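You operate a simulated robot arm through the tools that you are given. There is no shell and no other tool.

You run a simulated two-armed robot. Do the job below in one go: nothing can be reset, and whatever is moved stays where it is left.

JOB
Photograph the pan without its lid, then with the lid on.
Fine: the pan on the turning plate; one photo each at mark 2; lamps on for them and off after.

Only the result counts: the job must be done as asked and must still hold three seconds after the hand-in. Knocking over, shifting, dropping, spilling or breaking anything else fails it. A push-on lid holds only when it is set on centred and level and pressed home; a screw cap is set on level and turned clockwise until tight.

ROBOT AND FRAMES
Two 7-joint arms with two-finger parallel grippers on one trunk, on a base that moves. Base frame: it is fixed to the floor where the robot stands at the start and does not move with it; the origin is under the middle of the robot, x ahead of it, y to its left, z up; the surface under the hand at the start is at about z = 0.9. Units: m, degrees, N and s.
The left shoulder is at the start at [0.07, 0.177, 1.145], the right one opposite. With the tool pointing down near the work surface each hand reaches from about 0.3 to 0.74 m from the robot's upright axis, wherever it stands, measured 20 degrees to its own side. Places, roughly: big carton [0.75, 3.5, 0.25]; black slider [0.6, -0.9, 0.9]; black tray [0.75, 3.5, 0.5]; blue carton [0.5, 3.25, 1.75]; blue knob [0.5, 3.4, 1.8]; blue lid [0.75, 1.25, 1]; blue slider [0.7, -0.9, 0.9]; brown carton [0.5, 2.5, 0.25]; green crate [0.75, 3, 0.25]; green mug [0.5, 3.5, 1.5]; green tray [0.75, 3.25, 0.5]; grey crate [0.5, 1.25, 1]; grey slider [0.4, -0.9, 0.9]; lamp switch [0.5, 0, 0.9]; lot tag [0.75, -1, 1.25]; orange key [0.4, 0, 0.9]. Payload 3.43 kg a hand.
Tool frame (each hand has its own): the origin (TCP) lies between the finger pads and is the grasp point; the fingertips stand 0.03 m ahead of it; z points along the fingers, y is the line along which they close. The gripper opens to 0.094 m. The fingers are 0.028 m wide and 0.01 m thick; the gripper's body (0.05 by 0.096 m) begins 0.055 m behind the TCP.
Orientation is told as [roll, pitch, yaw] about the base's x, y, z axes, in that order, counted from this pose: with the fingers straight down and closing along the base's y, the tool's x points along the base's -x, its y along +y and its z along -z.

CONTROLS
- The arms move only by the tool nudge_tool. It takes "left_series", "right_series" or both (then of equal length, played together; a hand with none holds still); each is a list of rows, each a list of 3 entries, a list of its own where there are three numbers: the shift along the tool's x, y, z in units of 50 mm (1.0 is 50 mm), then the turn, a rotation vector about the tool's x, y, z in units of 5 degrees (1.0 is 5 degrees), then the gripper command, from -1 (shut) to 1 (fully open), values between in proportion. In form: [[[x, y, z], [rx, ry, rz], hand], ...]. A call has 1 to 20 rows; each row shifts and turns the commanded pose from where the row before left it, along the tool's axes as they then stand. A call with a number of a shift or a turn outside -1 to 1 is refused whole. A row lasts 0.2 s, in which the tool goes at most 0.05 m and 8.6 degrees; a call with a longer step from one row to the next is refused whole, and so is a gripper value outside its range. A pose out of reach is approached as far as the arm can. The call stops where the force on the tool passes 70 N (or 10 N more than at its start, if that is more) or the arm is blocked; 0.2 s more then pass. The fingers move at their own pace (about 0.153 m/s each) and stop on an object; they squeeze with about 38 N. The grip force told is the motor's: it shows also when the fingers shut on nothing. Time passes only in rows, and 0.2 s behind the last, so rows that do not move let the fingers close. The reply holds the time, the measured pose of the TCP, the force on the tool along the base axes, the opening and the grip force, in the units named above and with some noise, with the torque about the TCP (base axes, N m) and any sound that the robot's microphone picked up.
- Cameras (640 x 400 px; columns grow to the right, rows downward): "scene" is now at [0.1324, 0.0274, 1.4645]; the picture's right is [0.29, -0.96, 0.00], its down [-0.62, -0.19, -0.76] and it looks along [0.73, 0.22, -0.65] (base axes); focal length 254 px, centre (320, 200). "left" rides on the left gripper at [0.076, -0.014, -0.103] in its tool frame; the picture's right is [0.18, 0.98, 0.00], its down [-0.75, 0.14, -0.64] and it looks along [-0.63, 0.12, 0.77] (tool axes); focal length 243 px, centre (320, 200). "right" rides on the right gripper at [0.076, 0.014, -0.103] in its tool frame; the picture's right is [-0.18, 0.98, 0.00], its down [-0.75, -0.14, -0.64] and it looks along [-0.63, -0.12, 0.77] (tool axes); focal length 243 px, centre (320, 200). There is no depth. A picture from a camera that has moved, and an enlarged one, comes with that camera's place and axes in the base frame and with its lens. The place of the scene camera against the robot may be out by one fixed shift of up to 0.012 m in any direction.
- capture(camera): a new picture of that camera. The clock stands still meanwhile.
- lift_body(by): slides the trunk up (or, below 0, down) by that many m; the arms and the scene camera ride with it, the base frame stays. It gives what a move gives, with no picture.
- base_move(legs): drives the robot by 1 to 6 legs, each [ahead, turn to the left] in m and degrees, along the robot's own axes; the way and the turn of a leg run together, so that a leg with both is an arc; at most 1.5 m and 180 degrees a leg. The arms and the cameras ride along, it lands a little off, and it stops where it bumps. It gives what a move gives.
- head_to(pan, tilt): turns the head with the scene camera to pan (to the left, within 86 degrees either way) and tilt (down, from -29 to 69), counted from straight ahead of the robot. It gives what a move gives.
- enlarge(camera, box): a new picture of the part [left, top, right, bottom] of that camera's present view, enlarged. The clock stands still meanwhile.
- close_job(): hands the job in; it is judged then, once.

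Places have to be worked out from the pictures, the camera data and where the tool is seen. Open the grippers and draw the arms clear of the work before you hand the job in, unless the task says otherwise.

The tools are called after ">>>" as a command line: name --argument value ..., lists and objects as JSON in quotes. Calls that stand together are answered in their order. nudge_tool: Moves the arms, as the interface text tells. Its arguments: {"type":"object","properties":{"left_series":{"type":"array","items":{"type":"array"}},"right_series":{"type":"array","items":{"type":"array"}}},"required":[]} The other tools are called the same way: lift_body (by) moves the trunk up or down; base_move (legs) drives the base; head_to (pan, tilt) turns the head that bears the scene camera; capture (camera) takes a picture; enlarge (camera, box) takes an enlarged picture of a part of a camera's view; close_job () hands the job in.

At the start:

```text
time: 0.0
left_tcp_pos: [0.4194, 0.38, 1.2483]
left_tool_rot: [-0.1, 0.0, 0.0]
left_ft_force: [0.4, -0.9, -0.2]
left_moment: [-0.02, 0.03, -0.01]
left_width: 0.0941
left_grasp_force: 0.1
right_tcp_pos: [0.4237, -0.011, 1.2183]
right_tool_rot: [0.0, 0.0, 0.1]
right_ft_force: [0.1, -0.4, 0.2]
right_moment: [-0.02, 0.0, 0.03]
right_width: 0.0939
right_grasp_force: 0.1
trunk travel left (down, up): [-0.725, 0.115]
robot x, y, heading: [0.0008, 0.0004, 0.1]
head pan, tilt (commanded): [17.0, 40.6]
```

scene: 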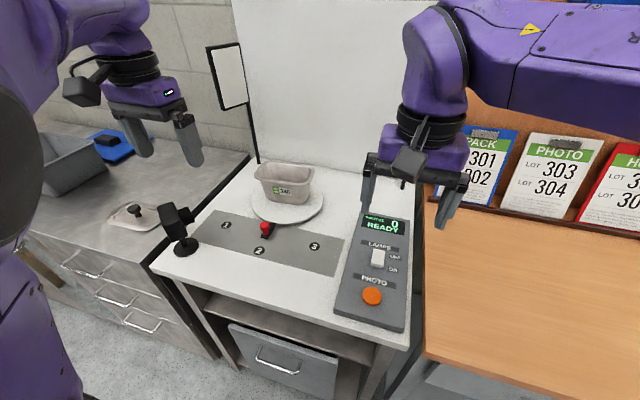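
right: 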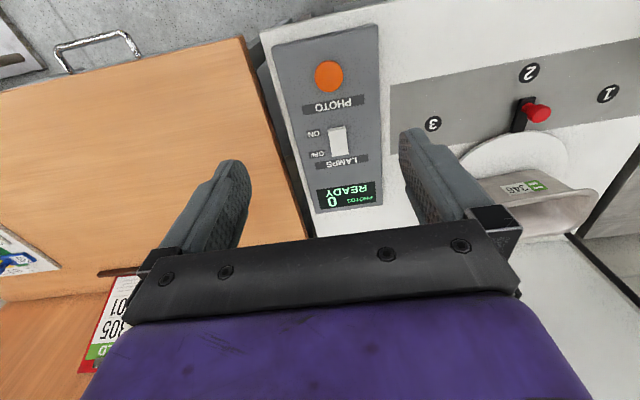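
left: 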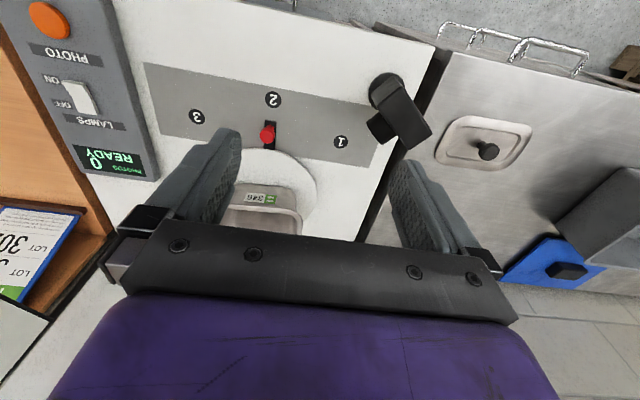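

I see a pan on the turning plate, a lamp/photo console, a white lid with a black knob on the left bench, and wall boards. I'll look more closely at each of these before moving.

>>> enlarge --camera "scene" --box '[180, 140, 360, 280]'

>>> enlarge --camera "scene" --box '[320, 190, 430, 340]'

>>> enlarge --camera "scene" --box '[460, 110, 640, 240]'

>>> enlarge --camera "scene" --box '[40, 110, 210, 270]'

```text
2.86 times, centred on (270, 210) of scene
camera zoom: at [0.1324, 0.0274, 1.4645], right [0.29, -0.96, 0.0], down [-0.62, -0.19, -0.76], along [0.73, 0.22, -0.65], focal length 726 px, centre (463, 171)
```

zoom: 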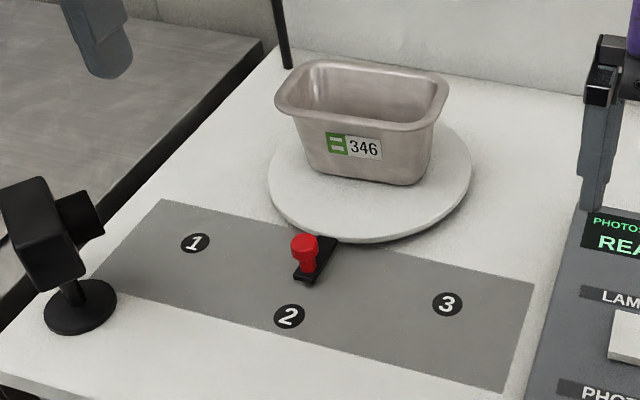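

```text
2.67 times, centred on (375, 265) of scene
camera zoom: at [0.1324, 0.0274, 1.4645], right [0.29, -0.96, 0.0], down [-0.62, -0.19, -0.76], along [0.73, 0.22, -0.65], focal length 678 px, centre (173, 27)
```

zoom: 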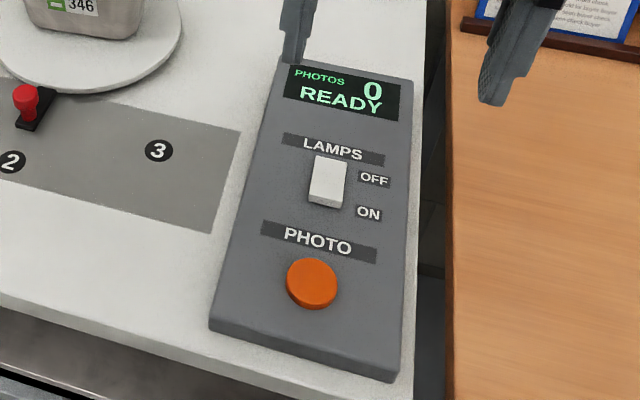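

```text
3.08 times, centred on (550, 175) of scene
camera zoom: at [0.1324, 0.0274, 1.4645], right [0.29, -0.96, 0.0], down [-0.62, -0.19, -0.76], along [0.73, 0.22, -0.65], focal length 782 px, centre (-388, 277)
```

zoom: 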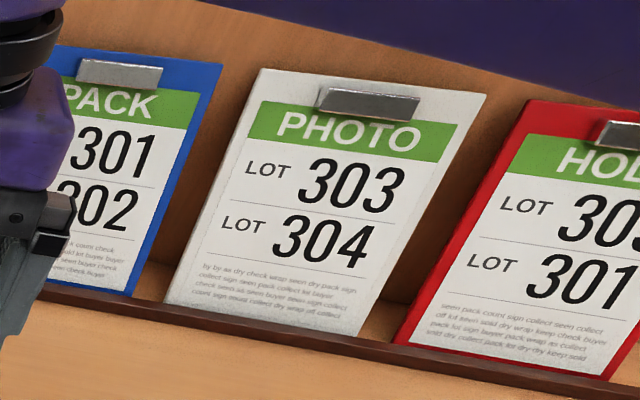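

```text
2.50 times, centred on (125, 190) of scene
camera zoom: at [0.1324, 0.0274, 1.4645], right [0.29, -0.96, 0.0], down [-0.62, -0.19, -0.76], along [0.73, 0.22, -0.65], focal length 635 px, centre (808, 225)
```

zoom: 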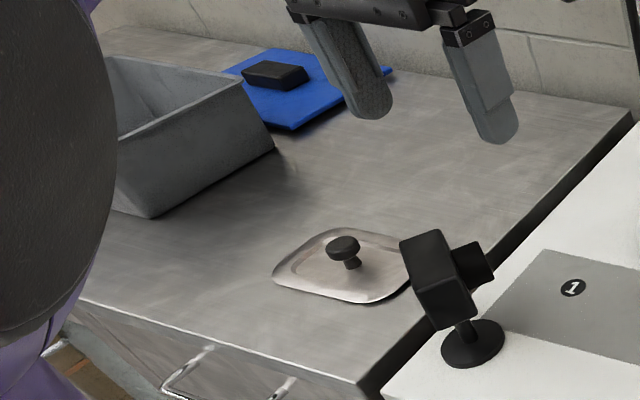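

The pointer seems to be near mark 2 already. I'll check its alignment, the switch and the lid in the wrist cameras' views.

>>> enlarge --camera "left" --box '[140, 50, 400, 240]'

>>> enlarge --camera "right" --box '[270, 20, 400, 220]'

>>> enlarge --camera "left" --box '[350, 50, 640, 290]'

>>> enlarge --camera "right" --box '[400, 50, 640, 240]'

```text
2.11 times, centred on (270, 145) of left
camera zoom: at [0.3436, 0.3655, 1.3512], right [-0.18, 0.98, 0.0], down [0.75, 0.14, 0.64], along [0.63, 0.12, -0.77], focal length 511 px, centre (425, 316)
```

zoom: 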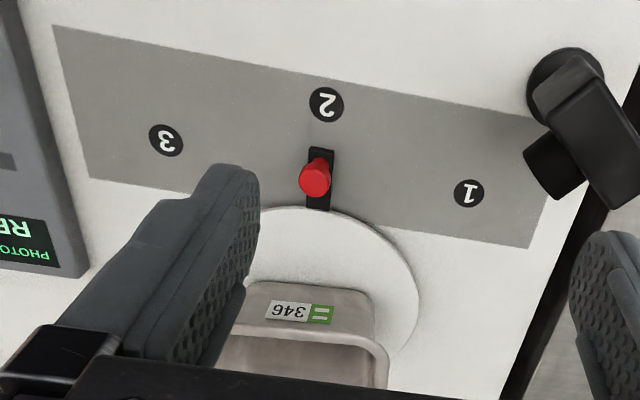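

```text
2.00 times, centred on (335, 120) of right
camera zoom: at [0.3469, 0.0034, 1.3197], right [0.18, 0.98, 0.0], down [0.75, -0.14, 0.64], along [0.63, -0.12, -0.77], focal length 485 px, centre (290, 360)
```

zoom: 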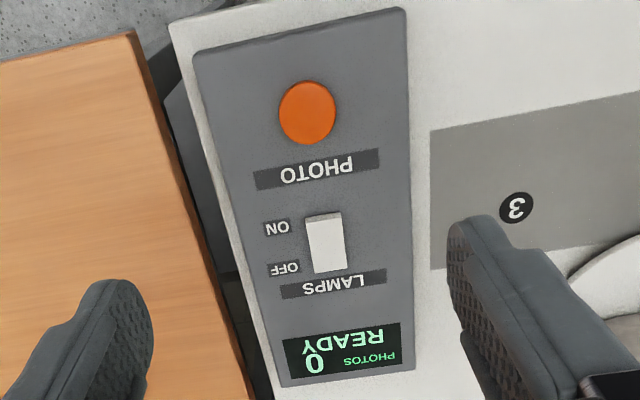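

```text
1.67 times, centred on (495, 170) of left
camera zoom: at [0.3436, 0.3655, 1.3512], right [-0.18, 0.98, 0.0], down [0.75, 0.14, 0.64], along [0.63, 0.12, -0.77], focal length 404 px, centre (28, 250)
```

zoom: 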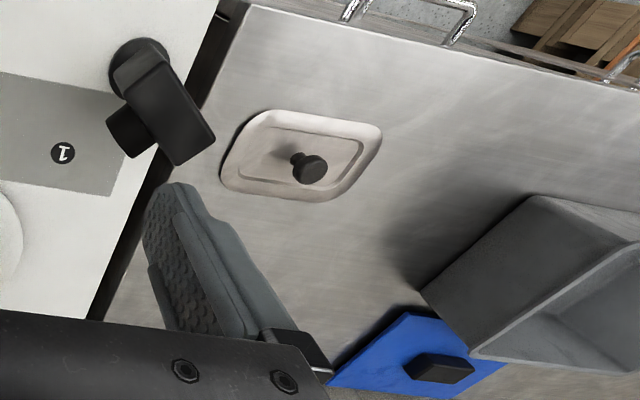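

```text
2.11 times, centred on (520, 145) of right
camera zoom: at [0.3469, 0.0034, 1.3197], right [0.18, 0.98, 0.0], down [0.75, -0.14, 0.64], along [0.63, -0.12, -0.77], focal length 511 px, centre (-101, 316)
```

zoom: 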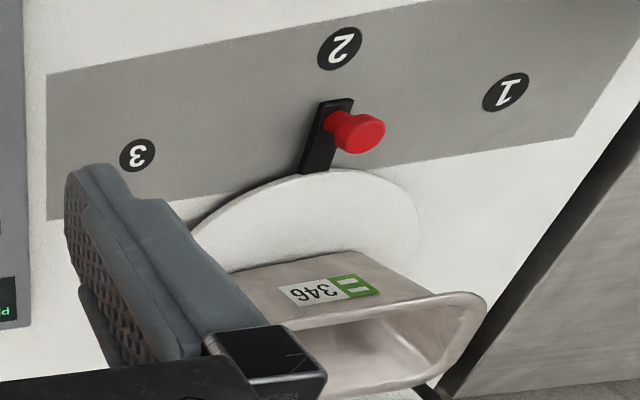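

The pointer lies along y≈0.310, in line with mark 2 and the plate centre (about [0.69, 0.31]), so the plate is already at mark 2. I'll enlarge the lamp switch, the photo key and the pan for detail.

>>> enlarge --camera "right" --box '[315, 110, 375, 165]'

>>> enlarge --camera "scene" --box '[355, 235, 405, 310]'

>>> enlarge --camera "scene" --box '[240, 150, 330, 240]'

```text
7.27 times, centred on (345, 138) of right
camera zoom: at [0.3469, 0.0034, 1.3197], right [0.18, 0.98, 0.0], down [0.75, -0.14, 0.64], along [0.63, -0.12, -0.77], focal length 1764 px, centre (138, 654)
```

zoom: 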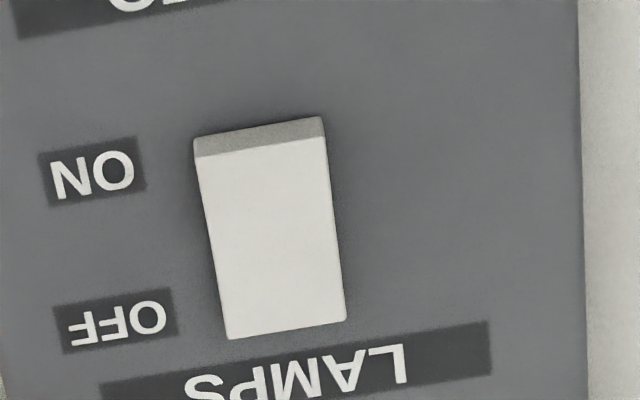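

```text
5.33 times, centred on (380, 272) of scene
camera zoom: at [0.1324, 0.0274, 1.4645], right [0.29, -0.96, 0.0], down [-0.62, -0.19, -0.76], along [0.73, 0.22, -0.65], focal length 1356 px, centre (0, -187)
```

zoom: 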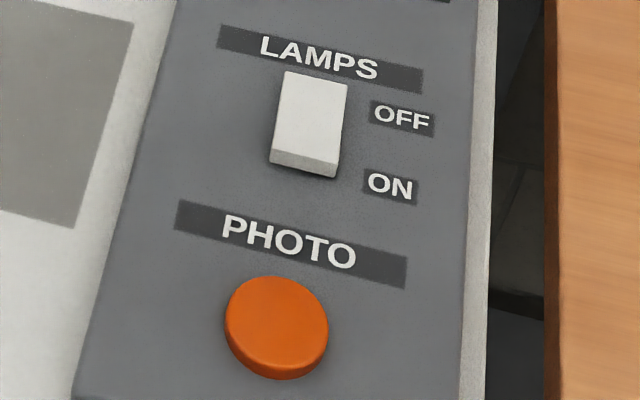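

```text
4.44 times, centred on (285, 195) of scene
camera zoom: at [0.1324, 0.0274, 1.4645], right [0.29, -0.96, 0.0], down [-0.62, -0.19, -0.76], along [0.73, 0.22, -0.65], focal length 1130 px, centre (476, 222)
```

zoom: 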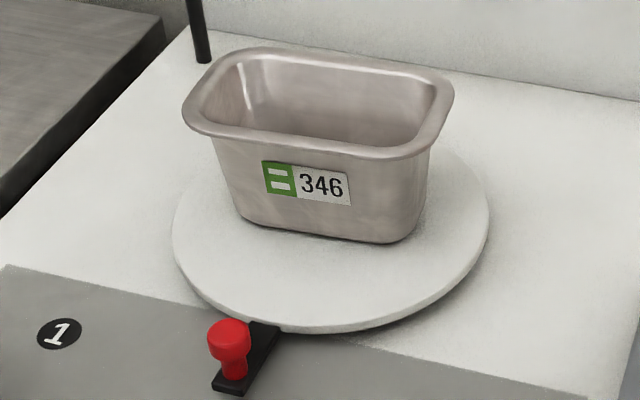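

The switch is a rocker with its ON end (nearer me, around [0.52, 0.0]) raised, so the lamps are off, and the photo key is around [0.435, 0.0]. I'll shut the right gripper and bring it to a hover above the ON end.

>>> nudge_tool --right_series '[[[-0.66, 0.06, 0], [0, 0, 0], -1], [[-0.66, 0.06, 0], [0, 0, 0], -1], [[-0.66, 0.06, 0], [0, 0, 0], -1], [[0, 0, 0.8], [0, 0, 0], -1], [[0, 0, 0.8], [0, 0, 0], -1], [[0, 0, 0.8], [0, 0, 0], -1], [[0, 0, 0.8], [0, 0, 0], -1], [[0, 0, 0.6], [0, 0, 0], -1], [[0, 0, 0], [0, 0, 0], -1]]'

>>> capture --camera "scene"

>>> capture --camera "right"

```text
time: 2.0
left_tcp_pos: [0.4183, 0.379, 1.2501]
left_tool_rot: [0.0, 0.0, -0.1]
left_ft_force: [0.1, -0.4, -0.3]
left_moment: [-0.02, -0.04, 0.02]
left_width: 0.0937
left_grasp_force: 0.1
right_tcp_pos: [0.5115, -0.0028, 1.0291]
right_tool_rot: [0.0, -0.1, 0.1]
right_ft_force: [-0.3, 0.2, 0.2]
right_moment: [0.0, 0.03, 0.04]
right_width: 0.0
right_grasp_force: 33.2
right hand out of reach, approached as far as the arm can: row 3
trunk travel left (down, up): [-0.725, 0.115]
robot x, y, heading: [0.0012, -0.0006, -0.0]
head pan, tilt (commanded): [17.0, 40.6]
```

```text
taken
camera scene: at [0.1319, 0.0274, 1.4645], right [0.29, -0.96, 0.0], down [-0.62, -0.19, -0.76], along [0.73, 0.22, -0.65], focal length 254 px, centre (320, 200)
```

scene: 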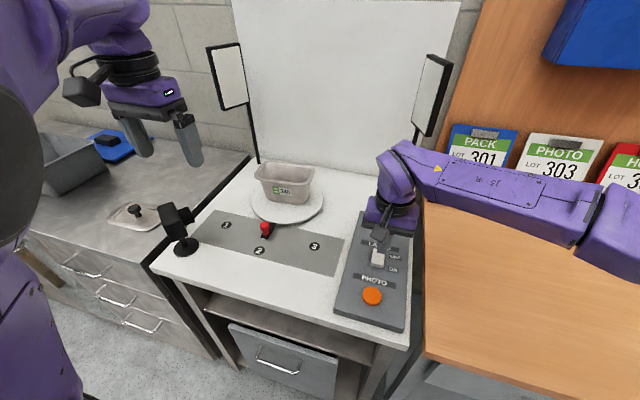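

```text
taken
camera right: at [0.4343, 0.0118, 1.1315], right [0.18, 0.98, 0.0], down [0.75, -0.14, 0.64], along [0.63, -0.12, -0.77], focal length 243 px, centre (320, 200)
```

right: 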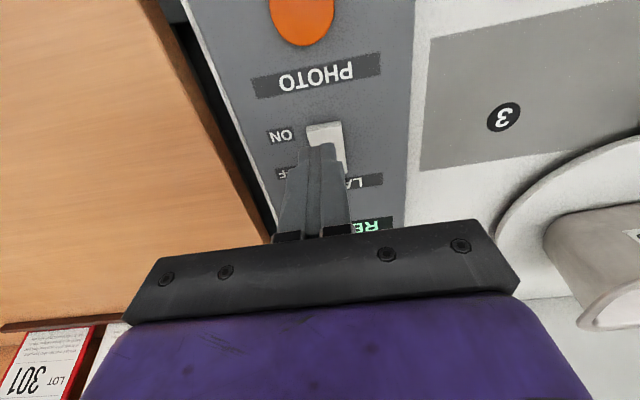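

The right fingers hover over the ON end, whose near edge I judge to be at x≈0.515. I'll shift slightly forward and go down in small steps to press it.

>>> nudge_tool --right_series '[[[-0.2, 0.03, 0.4], [0, 0, 0], -1], [[0, 0, 0.4], [0, 0, 0], -1], [[0, 0, 0.1], [0, 0, 0], -1], [[0, 0, 0], [0, 0, 0], -1]]'

>>> capture --camera "right"

```text
time: 3.0
left_tcp_pos: [0.4196, 0.3814, 1.2492]
left_tool_rot: [0.1, -0.1, 0.1]
left_ft_force: [-0.5, 0.2, -0.3]
left_moment: [-0.03, -0.02, 0.03]
left_width: 0.0939
left_grasp_force: 0.0
right_tcp_pos: [0.5223, 0.0004, 0.9853]
right_tool_rot: [0.0, 0.0, 0.0]
right_ft_force: [0.0, -0.1, 0.4]
right_moment: [0.03, 0.0, -0.01]
right_width: 0.0002
right_grasp_force: 33.5
trunk travel left (down, up): [-0.725, 0.115]
robot x, y, heading: [-0.0055, -0.0006, 0.0]
head pan, tilt (commanded): [17.0, 40.6]
```

```text
taken
camera right: at [0.4456, 0.0137, 1.0867], right [0.18, 0.98, 0.0], down [0.75, -0.14, 0.64], along [0.63, -0.12, -0.77], focal length 243 px, centre (320, 200)
```

right: 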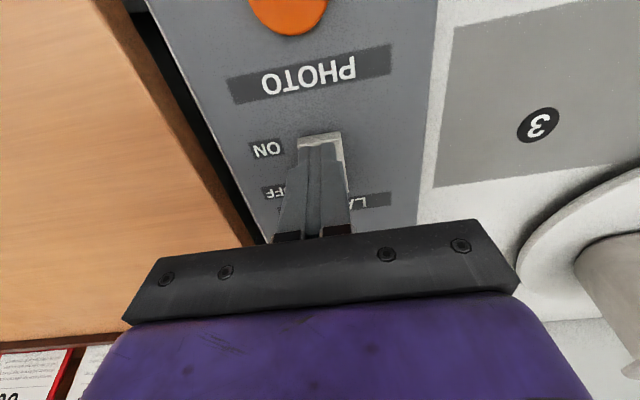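

The tips are about over the ON end at z≈0.955 with no contact yet. I'll press down slowly.

>>> nudge_tool --right_series '[[[0, 0, 0.1], [0, 0, 0], -1], [[0, 0, 0.1], [0, 0, 0], -1], [[0, 0, 0.1], [0, 0, 0], -1], [[0, 0, 0], [0, 0, 0], -1]]'

```text
time: 4.0
left_tcp_pos: [0.4185, 0.3804, 1.2477]
left_tool_rot: [-0.2, 0.0, 0.0]
left_ft_force: [0.4, 0.4, -0.8]
left_moment: [0.0, 0.01, 0.0]
left_width: 0.0941
left_grasp_force: 0.0
right_tcp_pos: [0.521, -0.0004, 0.9688]
right_tool_rot: [0.0, -0.1, 0.0]
right_ft_force: [-1.0, 0.9, 1.1]
right_moment: [0.02, 0.0, -0.02]
right_width: 0.0
right_grasp_force: 32.8
trunk travel left (down, up): [-0.725, 0.115]
robot x, y, heading: [0.0022, -0.0045, -0.2]
head pan, tilt (commanded): [17.0, 40.6]
```

There's little force yet with the tips at z≈0.939. I'll keep pressing slowly.

>>> nudge_tool --right_series '[[[0, 0, 0.1], [0, 0, 0], -1], [[0, 0, 0.1], [0, 0, 0], -1], [[0, 0, 0], [0, 0, 0], -1]]'

>>> capture --camera "scene"

```text
time: 4.8
left_tcp_pos: [0.4131, 0.3801, 1.2516]
left_tool_rot: [0.0, -0.3, -0.1]
left_ft_force: [0.5, -0.3, 0.3]
left_moment: [-0.01, 0.02, -0.04]
left_width: 0.0936
left_grasp_force: 0.1
right_tcp_pos: [0.5206, -0.0003, 0.9663]
right_tool_rot: [0.4, -0.8, -0.1]
right_ft_force: [10.6, -1.4, 53.0]
right_moment: [-0.13, -1.09, 0.32]
right_width: 0.0
right_grasp_force: 32.8
trunk travel left (down, up): [-0.725, 0.115]
robot x, y, heading: [0.0014, -0.0001, 0.1]
head pan, tilt (commanded): [17.0, 40.6]
heard: click
```

```text
taken
camera scene: at [0.1267, 0.027, 1.4658], right [0.29, -0.96, 0.0], down [-0.62, -0.19, -0.76], along [0.73, 0.22, -0.65], focal length 254 px, centre (320, 200)
```

scene: 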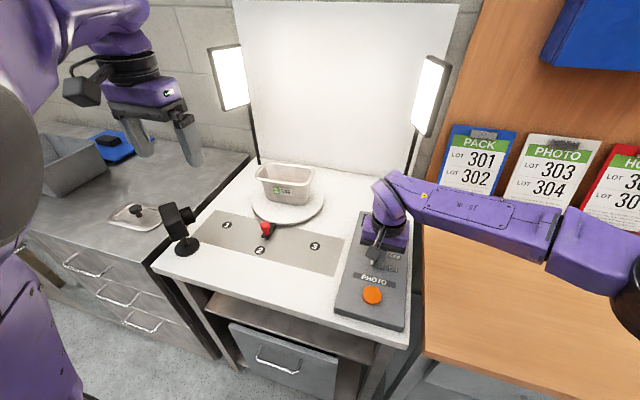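

There was a click and the lamps are lit. I'll raise the right hand and draw it back over the photo key.

>>> nudge_tool --right_series '[[[0, 0, -0.4], [0, 0, 0], -1], [[0, 0, -0.6], [0, 0, 0], -1], [[0.58, -0.02, 0], [0, 0, 0], -1], [[0.58, -0.02, 0], [0, 0, 0], -1], [[0.58, 0, 0], [0, 0, 0], -1], [[0, 0, 0], [0, 0, 0], -1]]'

>>> capture --camera "right"

>>> enlarge --camera "scene" --box '[180, 140, 360, 280]'

>>> enlarge --camera "left" --box '[140, 50, 400, 240]'

```text
time: 6.2
left_tcp_pos: [0.42, 0.3808, 1.2478]
left_tool_rot: [0.1, 0.0, 0.0]
left_ft_force: [-0.4, -0.3, 0.2]
left_moment: [-0.01, 0.02, 0.0]
left_width: 0.0939
left_grasp_force: 0.0
right_tcp_pos: [0.4347, -0.004, 1.0081]
right_tool_rot: [0.0, 0.1, 0.0]
right_ft_force: [0.3, -0.1, 0.1]
right_moment: [-0.04, 0.02, 0.0]
right_width: 0.0
right_grasp_force: 33.1
trunk travel left (down, up): [-0.725, 0.115]
robot x, y, heading: [-0.0016, 0.0003, 0.2]
head pan, tilt (commanded): [17.0, 40.6]
```

```text
taken
camera right: at [0.3582, 0.0104, 1.1111], right [0.18, 0.98, 0.0], down [0.75, -0.14, 0.64], along [0.63, -0.12, -0.77], focal length 243 px, centre (320, 200)
```

right: 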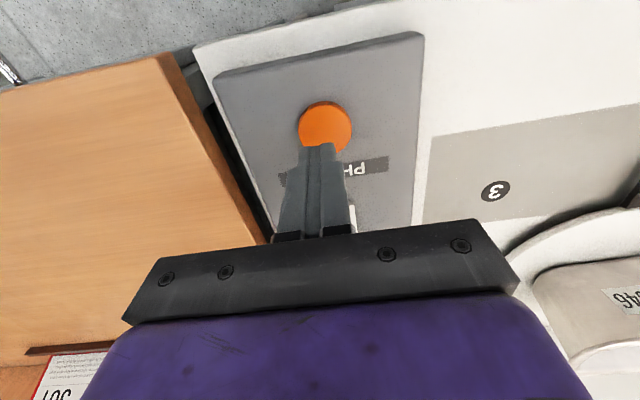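

```text
2.86 times, centred on (270, 210) of scene
camera zoom: at [0.1333, 0.0274, 1.4644], right [0.29, -0.96, 0.0], down [-0.62, -0.19, -0.76], along [0.73, 0.22, -0.65], focal length 726 px, centre (463, 171)
```

zoom: 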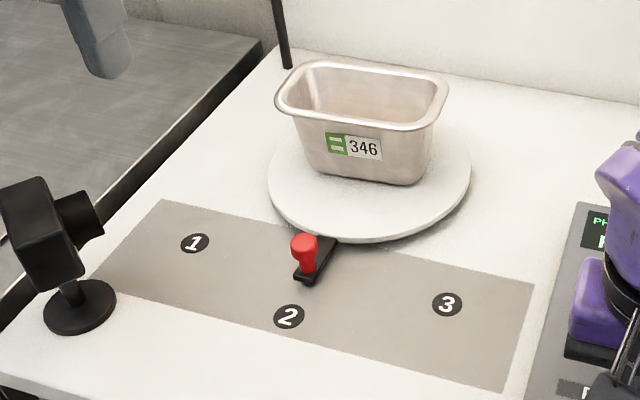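

```text
2.11 times, centred on (270, 145) of left
camera zoom: at [0.3444, 0.3655, 1.3509], right [-0.18, 0.98, 0.0], down [0.75, 0.14, 0.64], along [0.63, 0.12, -0.77], focal length 511 px, centre (425, 316)
```

zoom: 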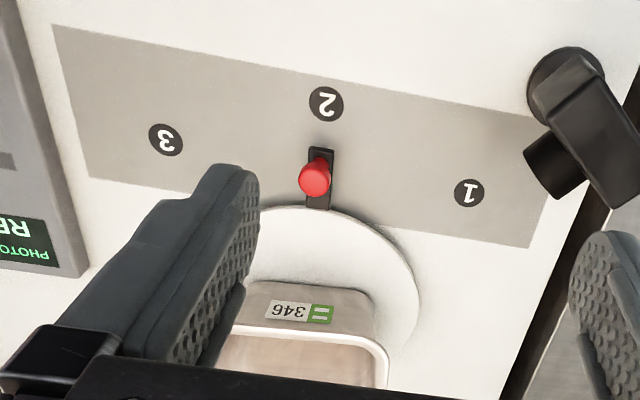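

The pointer is still on mark 2, and the key centre is at about [0.433, 0.0], right beneath the fingers. I'll go down to just above the key.

>>> nudge_tool --right_series '[[[0, 0.06, 0.4], [0, 0, 0], -1], [[0, 0, 0.2], [0, 0, 0], -1], [[0, 0, 0.1], [0, 0, 0], -1], [[0, 0, 0], [0, 0, 0], -1]]'

```text
time: 7.2
left_tcp_pos: [0.4198, 0.3807, 1.2487]
left_tool_rot: [0.0, -0.1, 0.0]
left_ft_force: [-0.2, 0.4, 0.3]
left_moment: [-0.01, 0.01, 0.01]
left_width: 0.094
left_grasp_force: 0.2
right_tcp_pos: [0.4355, -0.0003, 0.9736]
right_tool_rot: [0.0, 0.0, 0.0]
right_ft_force: [-0.7, -0.7, 1.0]
right_moment: [0.01, -0.02, 0.06]
right_width: 0.0
right_grasp_force: 32.5
trunk travel left (down, up): [-0.725, 0.115]
robot x, y, heading: [-0.0032, -0.0035, -0.1]
head pan, tilt (commanded): [17.0, 40.6]
```

There's no contact yet (tips at z≈0.944). I'll press down in small steps until the key clicks.

>>> nudge_tool --right_series '[[[0, 0, 0.1], [0, 0, 0], -1], [[0, 0, 0.1], [0, 0, 0], -1], [[0, 0, 0], [0, 0, 0], -1]]'

```text
time: 8.0
left_tcp_pos: [0.4185, 0.38, 1.2487]
left_tool_rot: [0.0, 0.1, 0.0]
left_ft_force: [0.1, 0.5, 0.5]
left_moment: [-0.01, -0.01, -0.01]
left_width: 0.0938
left_grasp_force: 0.1
right_tcp_pos: [0.4345, -0.0, 0.963]
right_tool_rot: [0.0, 0.1, -0.1]
right_ft_force: [-0.3, -1.0, 1.7]
right_moment: [-0.05, 0.0, -0.03]
right_width: 0.0
right_grasp_force: 33.4
trunk travel left (down, up): [-0.725, 0.115]
robot x, y, heading: [-0.0036, 0.0017, 0.0]
head pan, tilt (commanded): [17.0, 40.6]
heard: click
```

A click was heard. I'll lift the hand straight up and read the display.

>>> nudge_tool --right_series '[[[0, 0, -0.4], [0, 0, 0], -1], [[0, 0, -0.8], [0, 0, 0], -1], [[0, 0, -0.8], [0, 0, 0], -1], [[0, 0, -0.8], [0, 0, 0], -1], [[0, 0, -0.8], [0, 0, 0], -1], [[0, 0, -0.8], [0, 0, 0], -1], [[0, 0, 0], [0, 0, 0], -1]]'

>>> capture --camera "scene"

>>> enlarge --camera "left" --box '[0, 0, 200, 200]'

>>> capture --camera "right"

```text
time: 9.6
left_tcp_pos: [0.4201, 0.38, 1.2483]
left_tool_rot: [0.0, 0.0, 0.1]
left_ft_force: [0.4, -0.4, 0.0]
left_moment: [-0.01, 0.01, 0.0]
left_width: 0.094
left_grasp_force: 0.1
right_tcp_pos: [0.4345, -0.0005, 1.182]
right_tool_rot: [-0.1, -0.1, 0.1]
right_ft_force: [0.0, 0.7, -0.4]
right_moment: [0.01, 0.0, 0.01]
right_width: 0.0001
right_grasp_force: 32.8
trunk travel left (down, up): [-0.725, 0.115]
robot x, y, heading: [0.0005, 0.0002, -0.0]
head pan, tilt (commanded): [17.0, 40.6]
```

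```text
taken
camera scene: at [0.1328, 0.0272, 1.4644], right [0.29, -0.96, 0.0], down [-0.62, -0.19, -0.76], along [0.73, 0.22, -0.65], focal length 254 px, centre (320, 200)
```

scene: 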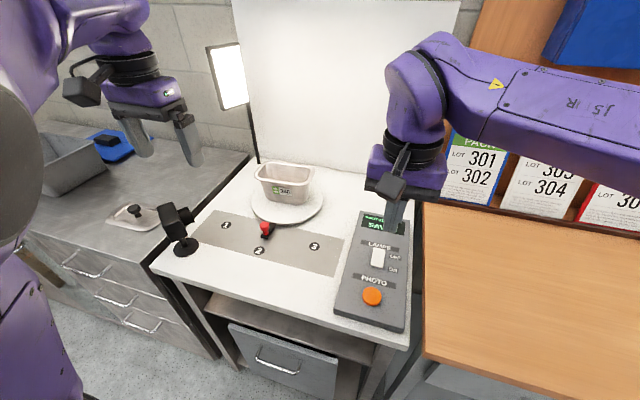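

```text
2.00 times, centred on (100, 100) of left
camera zoom: at [0.344, 0.3652, 1.3511], right [-0.18, 0.98, 0.0], down [0.75, 0.14, 0.64], along [0.63, 0.12, -0.77], focal length 485 px, centre (760, 400)
```

zoom: 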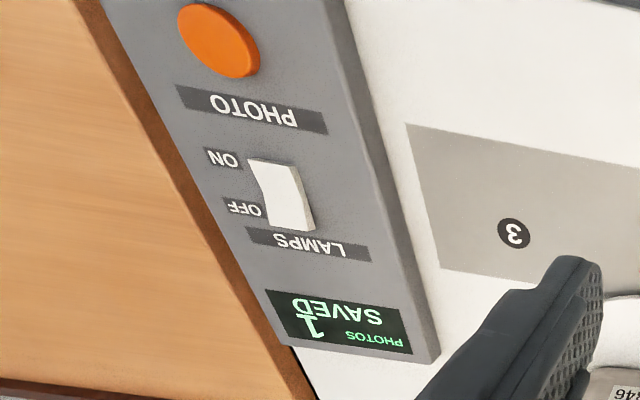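

```text
taken
camera right: at [0.3564, 0.0139, 1.2846], right [0.18, 0.98, 0.0], down [0.75, -0.14, 0.64], along [0.63, -0.12, -0.77], focal length 243 px, centre (320, 200)
```

right: 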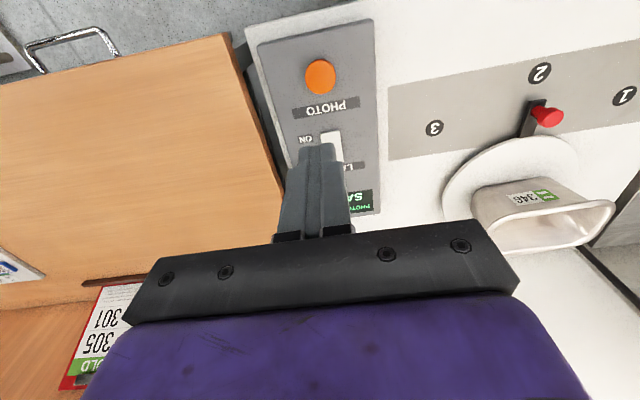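

The display shows PHOTOS 1, SAVED. Before moving the base towards the lid, I'll look down and to the left with the head to check clearances.

>>> head_to --pan 0 --tilt 69

>>> capture --camera "scene"

>>> head_to --pan 60 --tilt 45

>>> capture --camera "scene"

>>> head_to --pan -75 --tilt 30

>>> capture --camera "scene"

```text
time: 10.5
left_tcp_pos: [0.4193, 0.3806, 1.2491]
left_tool_rot: [0.0, 0.1, 0.0]
left_ft_force: [-0.2, -0.1, 0.4]
left_moment: [-0.02, 0.03, -0.01]
left_width: 0.0942
left_grasp_force: 0.0
right_tcp_pos: [0.4332, 0.0008, 1.1824]
right_tool_rot: [0.0, 0.1, 0.1]
right_ft_force: [-0.4, -0.5, -1.0]
right_moment: [-0.01, 0.0, 0.0]
right_width: 0.0
right_grasp_force: 32.5
trunk travel left (down, up): [-0.725, 0.115]
robot x, y, heading: [0.0025, 0.0024, 0.1]
head pan, tilt (commanded): [0.0, 68.8]
```

```text
taken
camera scene: at [0.1074, 0.0028, 1.4294], right [0.0, -1.0, 0.0], down [-0.93, 0.0, -0.36], along [0.36, 0.0, -0.93], focal length 254 px, centre (320, 200)
```

scene: 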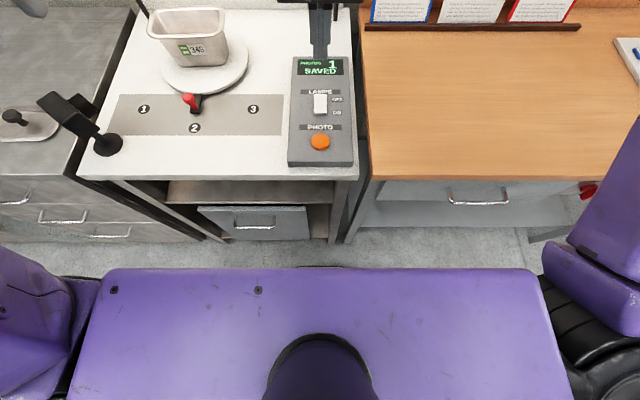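

```text
time: 11.8
left_tcp_pos: [0.4193, 0.3806, 1.2484]
left_tool_rot: [0.0, 0.1, 0.0]
left_ft_force: [-0.3, -0.2, 0.5]
left_moment: [0.01, 0.01, -0.03]
left_width: 0.0938
left_grasp_force: 0.1
right_tcp_pos: [0.4348, -0.0001, 1.1821]
right_tool_rot: [0.1, 0.0, 0.1]
right_ft_force: [0.6, 0.2, -0.9]
right_moment: [-0.04, 0.02, -0.02]
right_width: 0.0001
right_grasp_force: 32.8
trunk travel left (down, up): [-0.725, 0.115]
robot x, y, heading: [-0.0004, 0.0013, -0.1]
head pan, tilt (commanded): [60.0, 45.0]
```

```text
taken
camera scene: at [0.0922, 0.073, 1.4581], right [0.87, -0.5, 0.0], down [-0.35, -0.61, -0.71], along [0.35, 0.61, -0.71], focal length 254 px, centre (320, 200)
```

scene: 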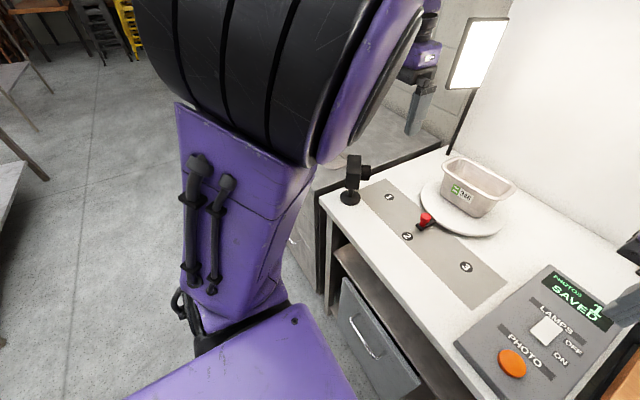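

```text
time: 14.0
left_tcp_pos: [0.4189, 0.3805, 1.2491]
left_tool_rot: [-0.1, 0.0, 0.0]
left_ft_force: [-0.1, -0.2, 0.0]
left_moment: [0.02, 0.03, 0.03]
left_width: 0.094
left_grasp_force: 0.0
right_tcp_pos: [0.4313, 0.0005, 1.1814]
right_tool_rot: [0.0, 0.0, 0.0]
right_ft_force: [-1.2, 0.4, -0.2]
right_moment: [0.01, -0.01, 0.0]
right_width: 0.0
right_grasp_force: 32.7
trunk travel left (down, up): [-0.725, 0.115]
robot x, y, heading: [-0.0003, -0.0036, -0.0]
head pan, tilt (commanded): [-75.0, 30.0]
```

```text
taken
camera scene: at [0.075, -0.0847, 1.4808], right [-0.97, -0.26, 0.0], down [-0.13, 0.48, -0.87], along [0.22, -0.84, -0.5], focal length 254 px, centre (320, 200)
```

scene: 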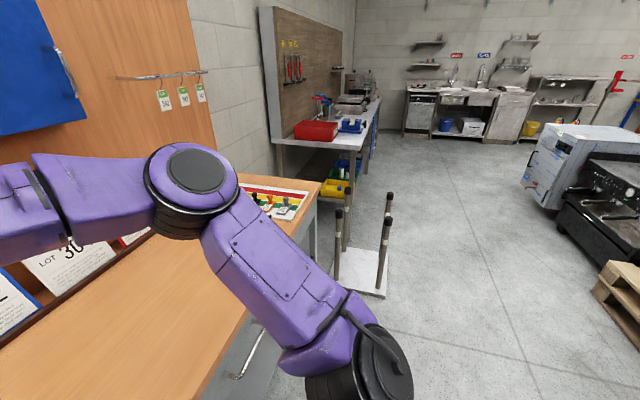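

The area ahead is clear. I'll check to the sides and behind before a short reversing S-manoeuvre to shift the robot about 0.3 m left.

>>> head_to --pan -86 --tilt 50

>>> capture --camera "scene"

>>> head_to --pan 86 --tilt 40

>>> capture --camera "scene"

```text
time: 14.8
left_tcp_pos: [0.4202, 0.3802, 1.2494]
left_tool_rot: [0.0, -0.1, 0.0]
left_ft_force: [0.7, 0.5, -0.3]
left_moment: [0.02, 0.05, -0.03]
left_width: 0.0942
left_grasp_force: 0.1
right_tcp_pos: [0.433, 0.0013, 1.182]
right_tool_rot: [0.0, 0.0, 0.0]
right_ft_force: [0.3, -0.2, -0.3]
right_moment: [0.04, 0.0, 0.06]
right_width: 0.0002
right_grasp_force: 33.2
trunk travel left (down, up): [-0.725, 0.115]
robot x, y, heading: [0.0023, 0.003, 0.1]
head pan, tilt (commanded): [-85.9, 50.0]
```

```text
taken
camera scene: at [0.057, -0.0742, 1.4513], right [-1.0, -0.07, 0.0], down [-0.05, 0.76, -0.64], along [0.05, -0.64, -0.77], focal length 254 px, centre (320, 200)
```

scene: 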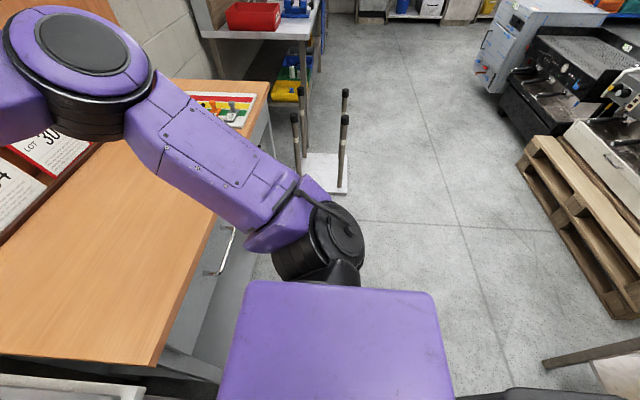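

```text
time: 17.4
left_tcp_pos: [0.4193, 0.3806, 1.2487]
left_tool_rot: [0.0, -0.1, -0.1]
left_ft_force: [0.1, -0.1, 0.5]
left_moment: [0.0, 0.01, 0.03]
left_width: 0.0942
left_grasp_force: 0.1
right_tcp_pos: [0.4335, 0.0002, 1.1828]
right_tool_rot: [0.0, 0.0, 0.1]
right_ft_force: [-0.6, -0.3, 0.3]
right_moment: [-0.01, 0.04, -0.04]
right_width: 0.0
right_grasp_force: 32.9
trunk travel left (down, up): [-0.725, 0.115]
robot x, y, heading: [0.0014, -0.0003, -0.1]
head pan, tilt (commanded): [85.9, 40.0]
```

```text
taken
camera scene: at [0.0576, 0.0875, 1.4654], right [1.0, -0.07, 0.0], down [-0.05, -0.64, -0.77], along [0.05, 0.76, -0.64], focal length 254 px, centre (320, 200)
```

scene: 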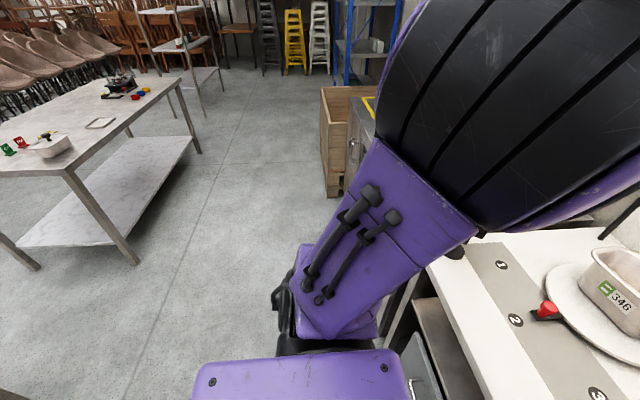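

There is a table behind-left at x≲-1.15 and something uncertain at the lower right of the right-hand view. I'll turn right in place by 35° and look behind to make sure backing is safe.

>>> base_move --legs '[[0, -35]]'

>>> head_to --pan -86 --tilt 45

>>> capture --camera "scene"

```text
time: 19.5
left_tcp_pos: [0.5614, 0.0772, 1.249]
left_tool_rot: [0.1, 0.0, -34.6]
left_ft_force: [-0.7, 0.6, 0.0]
left_moment: [0.0, 0.0, -0.01]
left_width: 0.094
left_grasp_force: 0.1
right_tcp_pos: [0.3579, -0.245, 1.1831]
right_tool_rot: [0.0, 0.1, -34.5]
right_ft_force: [-0.9, 0.4, -0.1]
right_moment: [-0.01, 0.01, -0.05]
right_width: 0.0
right_grasp_force: 33.4
trunk travel left (down, up): [-0.725, 0.115]
robot x, y, heading: [-0.0007, -0.0048, -34.3]
head pan, tilt (commanded): [85.9, 40.0]
```

```text
time: 22.1
left_tcp_pos: [0.5617, 0.0756, 1.2491]
left_tool_rot: [0.0, 0.0, -34.5]
left_ft_force: [0.0, 0.1, -0.2]
left_moment: [0.0, -0.02, 0.0]
left_width: 0.094
left_grasp_force: 0.0
right_tcp_pos: [0.3563, -0.2447, 1.1829]
right_tool_rot: [0.0, 0.1, -34.5]
right_ft_force: [-0.3, -0.3, 0.2]
right_moment: [0.0, 0.01, 0.0]
right_width: 0.0
right_grasp_force: 33.5
trunk travel left (down, up): [-0.725, 0.115]
robot x, y, heading: [0.001, 0.0017, -34.4]
head pan, tilt (commanded): [-85.9, 45.0]
```

```text
taken
camera scene: at [0.0016, -0.0959, 1.4582], right [-0.86, 0.51, 0.0], down [0.36, 0.61, -0.71], along [-0.36, -0.61, -0.71], focal length 254 px, centre (320, 200)
```

scene: 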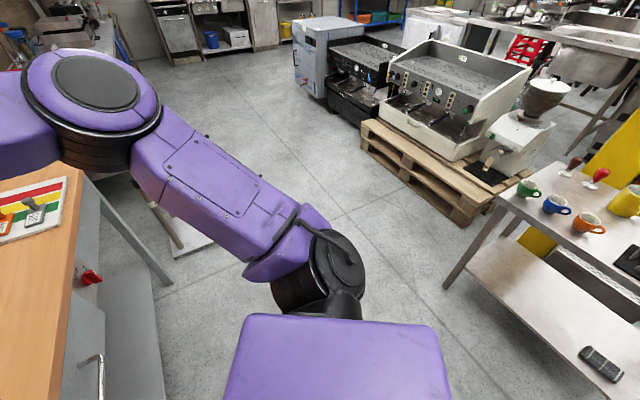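

The table behind starts at about x=-1.0, so backing 0.5 m is safe. I'll reverse along the present heading, straighten, drive forward, and then turn slightly to the right.

>>> base_move --legs '[[-0.52, 0], [0, 34.4], [0.43, 0], [0, -20]]'

>>> head_to --pan 30 --tilt 48

>>> capture --camera "scene"

>>> capture --camera "left"

>>> capture --camera "right"

```text
time: 30.1
left_tcp_pos: [0.5073, 0.5364, 1.2483]
left_tool_rot: [0.0, 0.0, -18.0]
left_ft_force: [0.1, -0.2, 0.4]
left_moment: [0.0, 0.0, -0.03]
left_width: 0.094
left_grasp_force: 0.0
right_tcp_pos: [0.4023, 0.1702, 1.1814]
right_tool_rot: [0.0, 0.0, -18.0]
right_ft_force: [-0.4, 0.0, 0.3]
right_moment: [0.01, 0.01, -0.03]
right_width: 0.0002
right_grasp_force: 32.8
trunk travel left (down, up): [-0.725, 0.115]
robot x, y, heading: [-0.0087, 0.3046, -17.9]
head pan, tilt (commanded): [-85.9, 45.0]
```

```text
time: 32.0
left_tcp_pos: [0.5076, 0.5354, 1.2495]
left_tool_rot: [0.1, 0.0, -18.1]
left_ft_force: [-0.3, -0.6, -0.2]
left_moment: [0.0, 0.0, 0.02]
left_width: 0.0937
left_grasp_force: 0.1
right_tcp_pos: [0.4024, 0.1693, 1.1821]
right_tool_rot: [0.1, 0.0, -18.0]
right_ft_force: [-0.3, 0.0, 0.1]
right_moment: [0.01, 0.01, 0.0]
right_width: 0.0001
right_grasp_force: 33.0
trunk travel left (down, up): [-0.725, 0.115]
robot x, y, heading: [-0.0062, 0.3024, -17.9]
head pan, tilt (commanded): [30.0, 48.0]
```

```text
taken
camera scene: at [0.1171, 0.3074, 1.454], right [0.21, -0.98, 0.0], down [-0.73, -0.15, -0.67], along [0.65, 0.14, -0.74], focal length 254 px, centre (320, 200)
```

scene: 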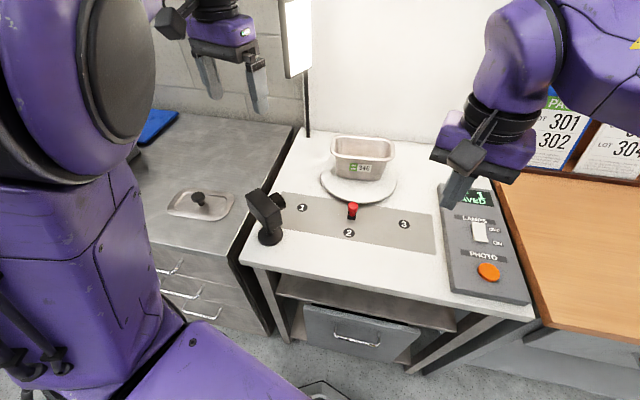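

```text
taken
camera left: at [0.4309, 0.5453, 1.3513], right [0.13, 0.99, 0.0], down [0.76, -0.1, 0.64], along [0.64, -0.08, -0.77], focal length 243 px, centre (320, 200)
```

left: 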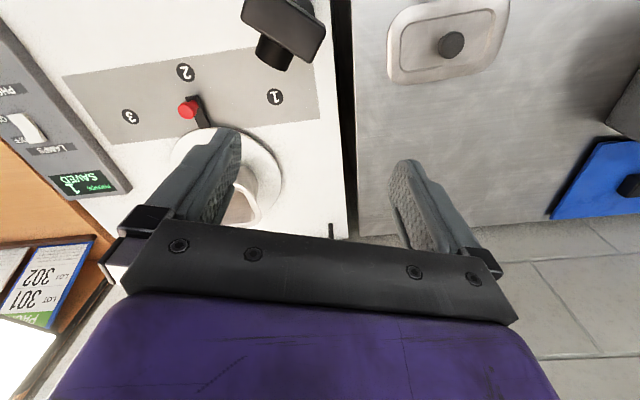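

```text
taken
camera right: at [0.3338, 0.207, 1.2841], right [0.48, 0.88, 0.0], down [0.67, -0.37, 0.64], along [0.56, -0.31, -0.77], focal length 243 px, centre (320, 200)
```

right: 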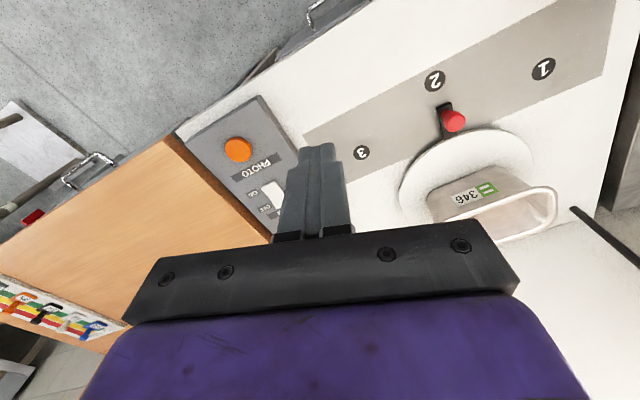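

The robot now stands at about (0, 0.30), heading -18°. I'll enlarge views of the pan and the lid to fix their geometry.

>>> enlarge --camera "right" --box '[380, 90, 600, 260]'

>>> enlarge --camera "scene" --box '[300, 120, 420, 220]'

>>> enlarge --camera "left" --box '[370, 0, 530, 100]'

>>> enlarge --camera "scene" --box '[150, 170, 250, 240]'

```text
2.35 times, centred on (490, 175) of right
camera zoom: at [0.3338, 0.207, 1.2841], right [0.48, 0.88, 0.0], down [0.67, -0.37, 0.64], along [0.56, -0.31, -0.77], focal length 571 px, centre (-80, 259)
```

zoom: 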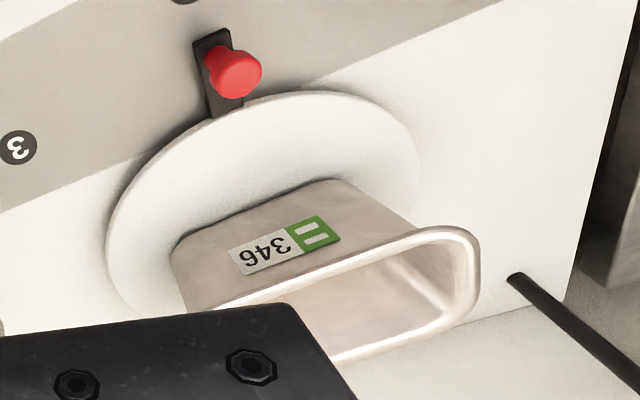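

```text
4.00 times, centred on (360, 170) of scene
camera zoom: at [0.1171, 0.3074, 1.454], right [0.21, -0.98, 0.0], down [-0.73, -0.15, -0.67], along [0.65, 0.14, -0.74], focal length 1017 px, centre (160, 320)
```

zoom: 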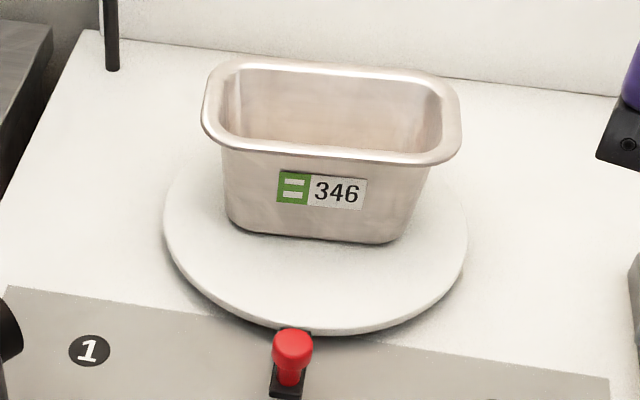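

```text
4.00 times, centred on (450, 50) of left
camera zoom: at [0.4309, 0.5453, 1.3513], right [0.13, 0.99, 0.0], down [0.76, -0.1, 0.64], along [0.64, -0.08, -0.77], focal length 970 px, centre (-200, 800)
```

zoom: 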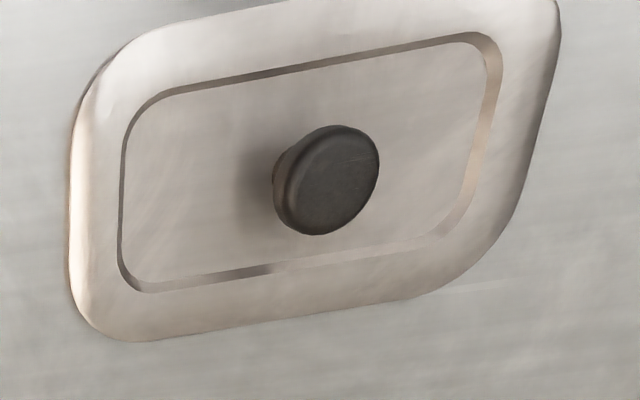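

```text
5.71 times, centred on (200, 205) of scene
camera zoom: at [0.1171, 0.3074, 1.454], right [0.21, -0.98, 0.0], down [-0.73, -0.15, -0.67], along [0.65, 0.14, -0.74], focal length 1452 px, centre (1006, 171)
```

zoom: 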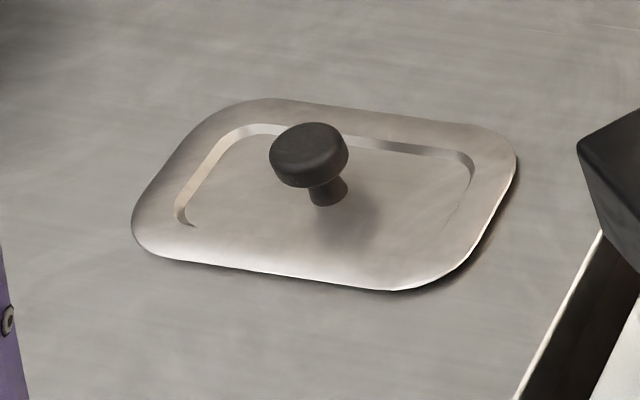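

From two left-camera views I get the knob top at about [0.514, 0.737, 0.923], and the pan rim at z≈1.035 centred near [0.69, 0.305] with a yaw of about +5°. I'll turn the left hand square (yaw 0), then move it above the lid's knob.

>>> nudge_tool --left_series '[[[0, 0, 0], [0, 0, -0.9], 1], [[0, 0, 0], [0, 0, -0.9], 1], [[0, 0, 0], [0, 0, -0.9], 1], [[0, 0, 0], [0, 0, -0.9], 1], [[0, 0.8, 0], [0, 0, 0], 1], [[0, 0.8, 0], [0, 0, 0], 1], [[0, 0.8, 0], [0, 0, 0], 1], [[0, 0.8, 0], [0, 0, 0], 1], [[-0.13, 0.83, 0], [0, 0, 0], 1], [[0, 0, 0.8], [0, 0, 0], 1], [[0, 0, 0.8], [0, 0, 0], 1], [[0, 0, 0.8], [0, 0, 0], 1], [[0, 0, 0], [0, 0, 0], 1]]'

>>> capture --camera "left"

>>> capture --camera "scene"

```text
time: 34.8
left_tcp_pos: [0.5126, 0.7388, 1.1319]
left_tool_rot: [0.1, 0.0, 0.0]
left_ft_force: [0.5, 0.1, -0.3]
left_moment: [0.02, 0.02, -0.02]
left_width: 0.0941
left_grasp_force: 0.0
right_tcp_pos: [0.4024, 0.17, 1.1821]
right_tool_rot: [0.2, 0.1, -18.0]
right_ft_force: [0.1, -0.5, -0.9]
right_moment: [0.0, 0.0, 0.03]
right_width: 0.0
right_grasp_force: 33.2
trunk travel left (down, up): [-0.725, 0.115]
robot x, y, heading: [-0.008, 0.3041, -17.8]
head pan, tilt (commanded): [30.0, 48.0]
```

```text
taken
camera left: at [0.4365, 0.7232, 1.234], right [-0.18, 0.98, 0.0], down [0.75, 0.14, 0.64], along [0.63, 0.12, -0.77], focal length 243 px, centre (320, 200)
```

left: 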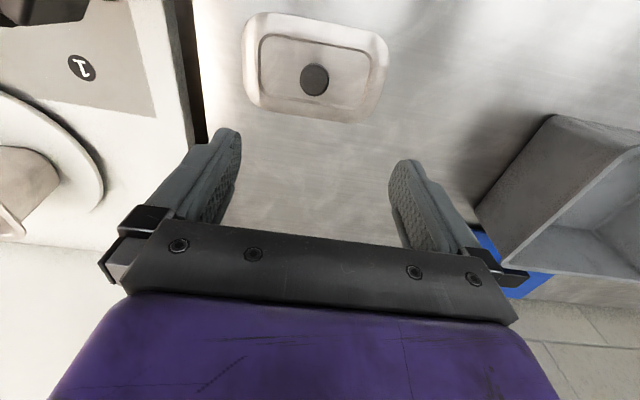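

```text
taken
camera scene: at [0.1166, 0.3066, 1.454], right [0.21, -0.98, 0.0], down [-0.73, -0.15, -0.67], along [0.65, 0.14, -0.74], focal length 254 px, centre (320, 200)
```

scene: 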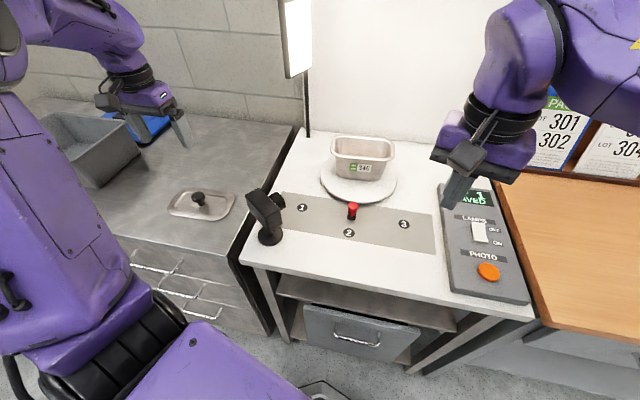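

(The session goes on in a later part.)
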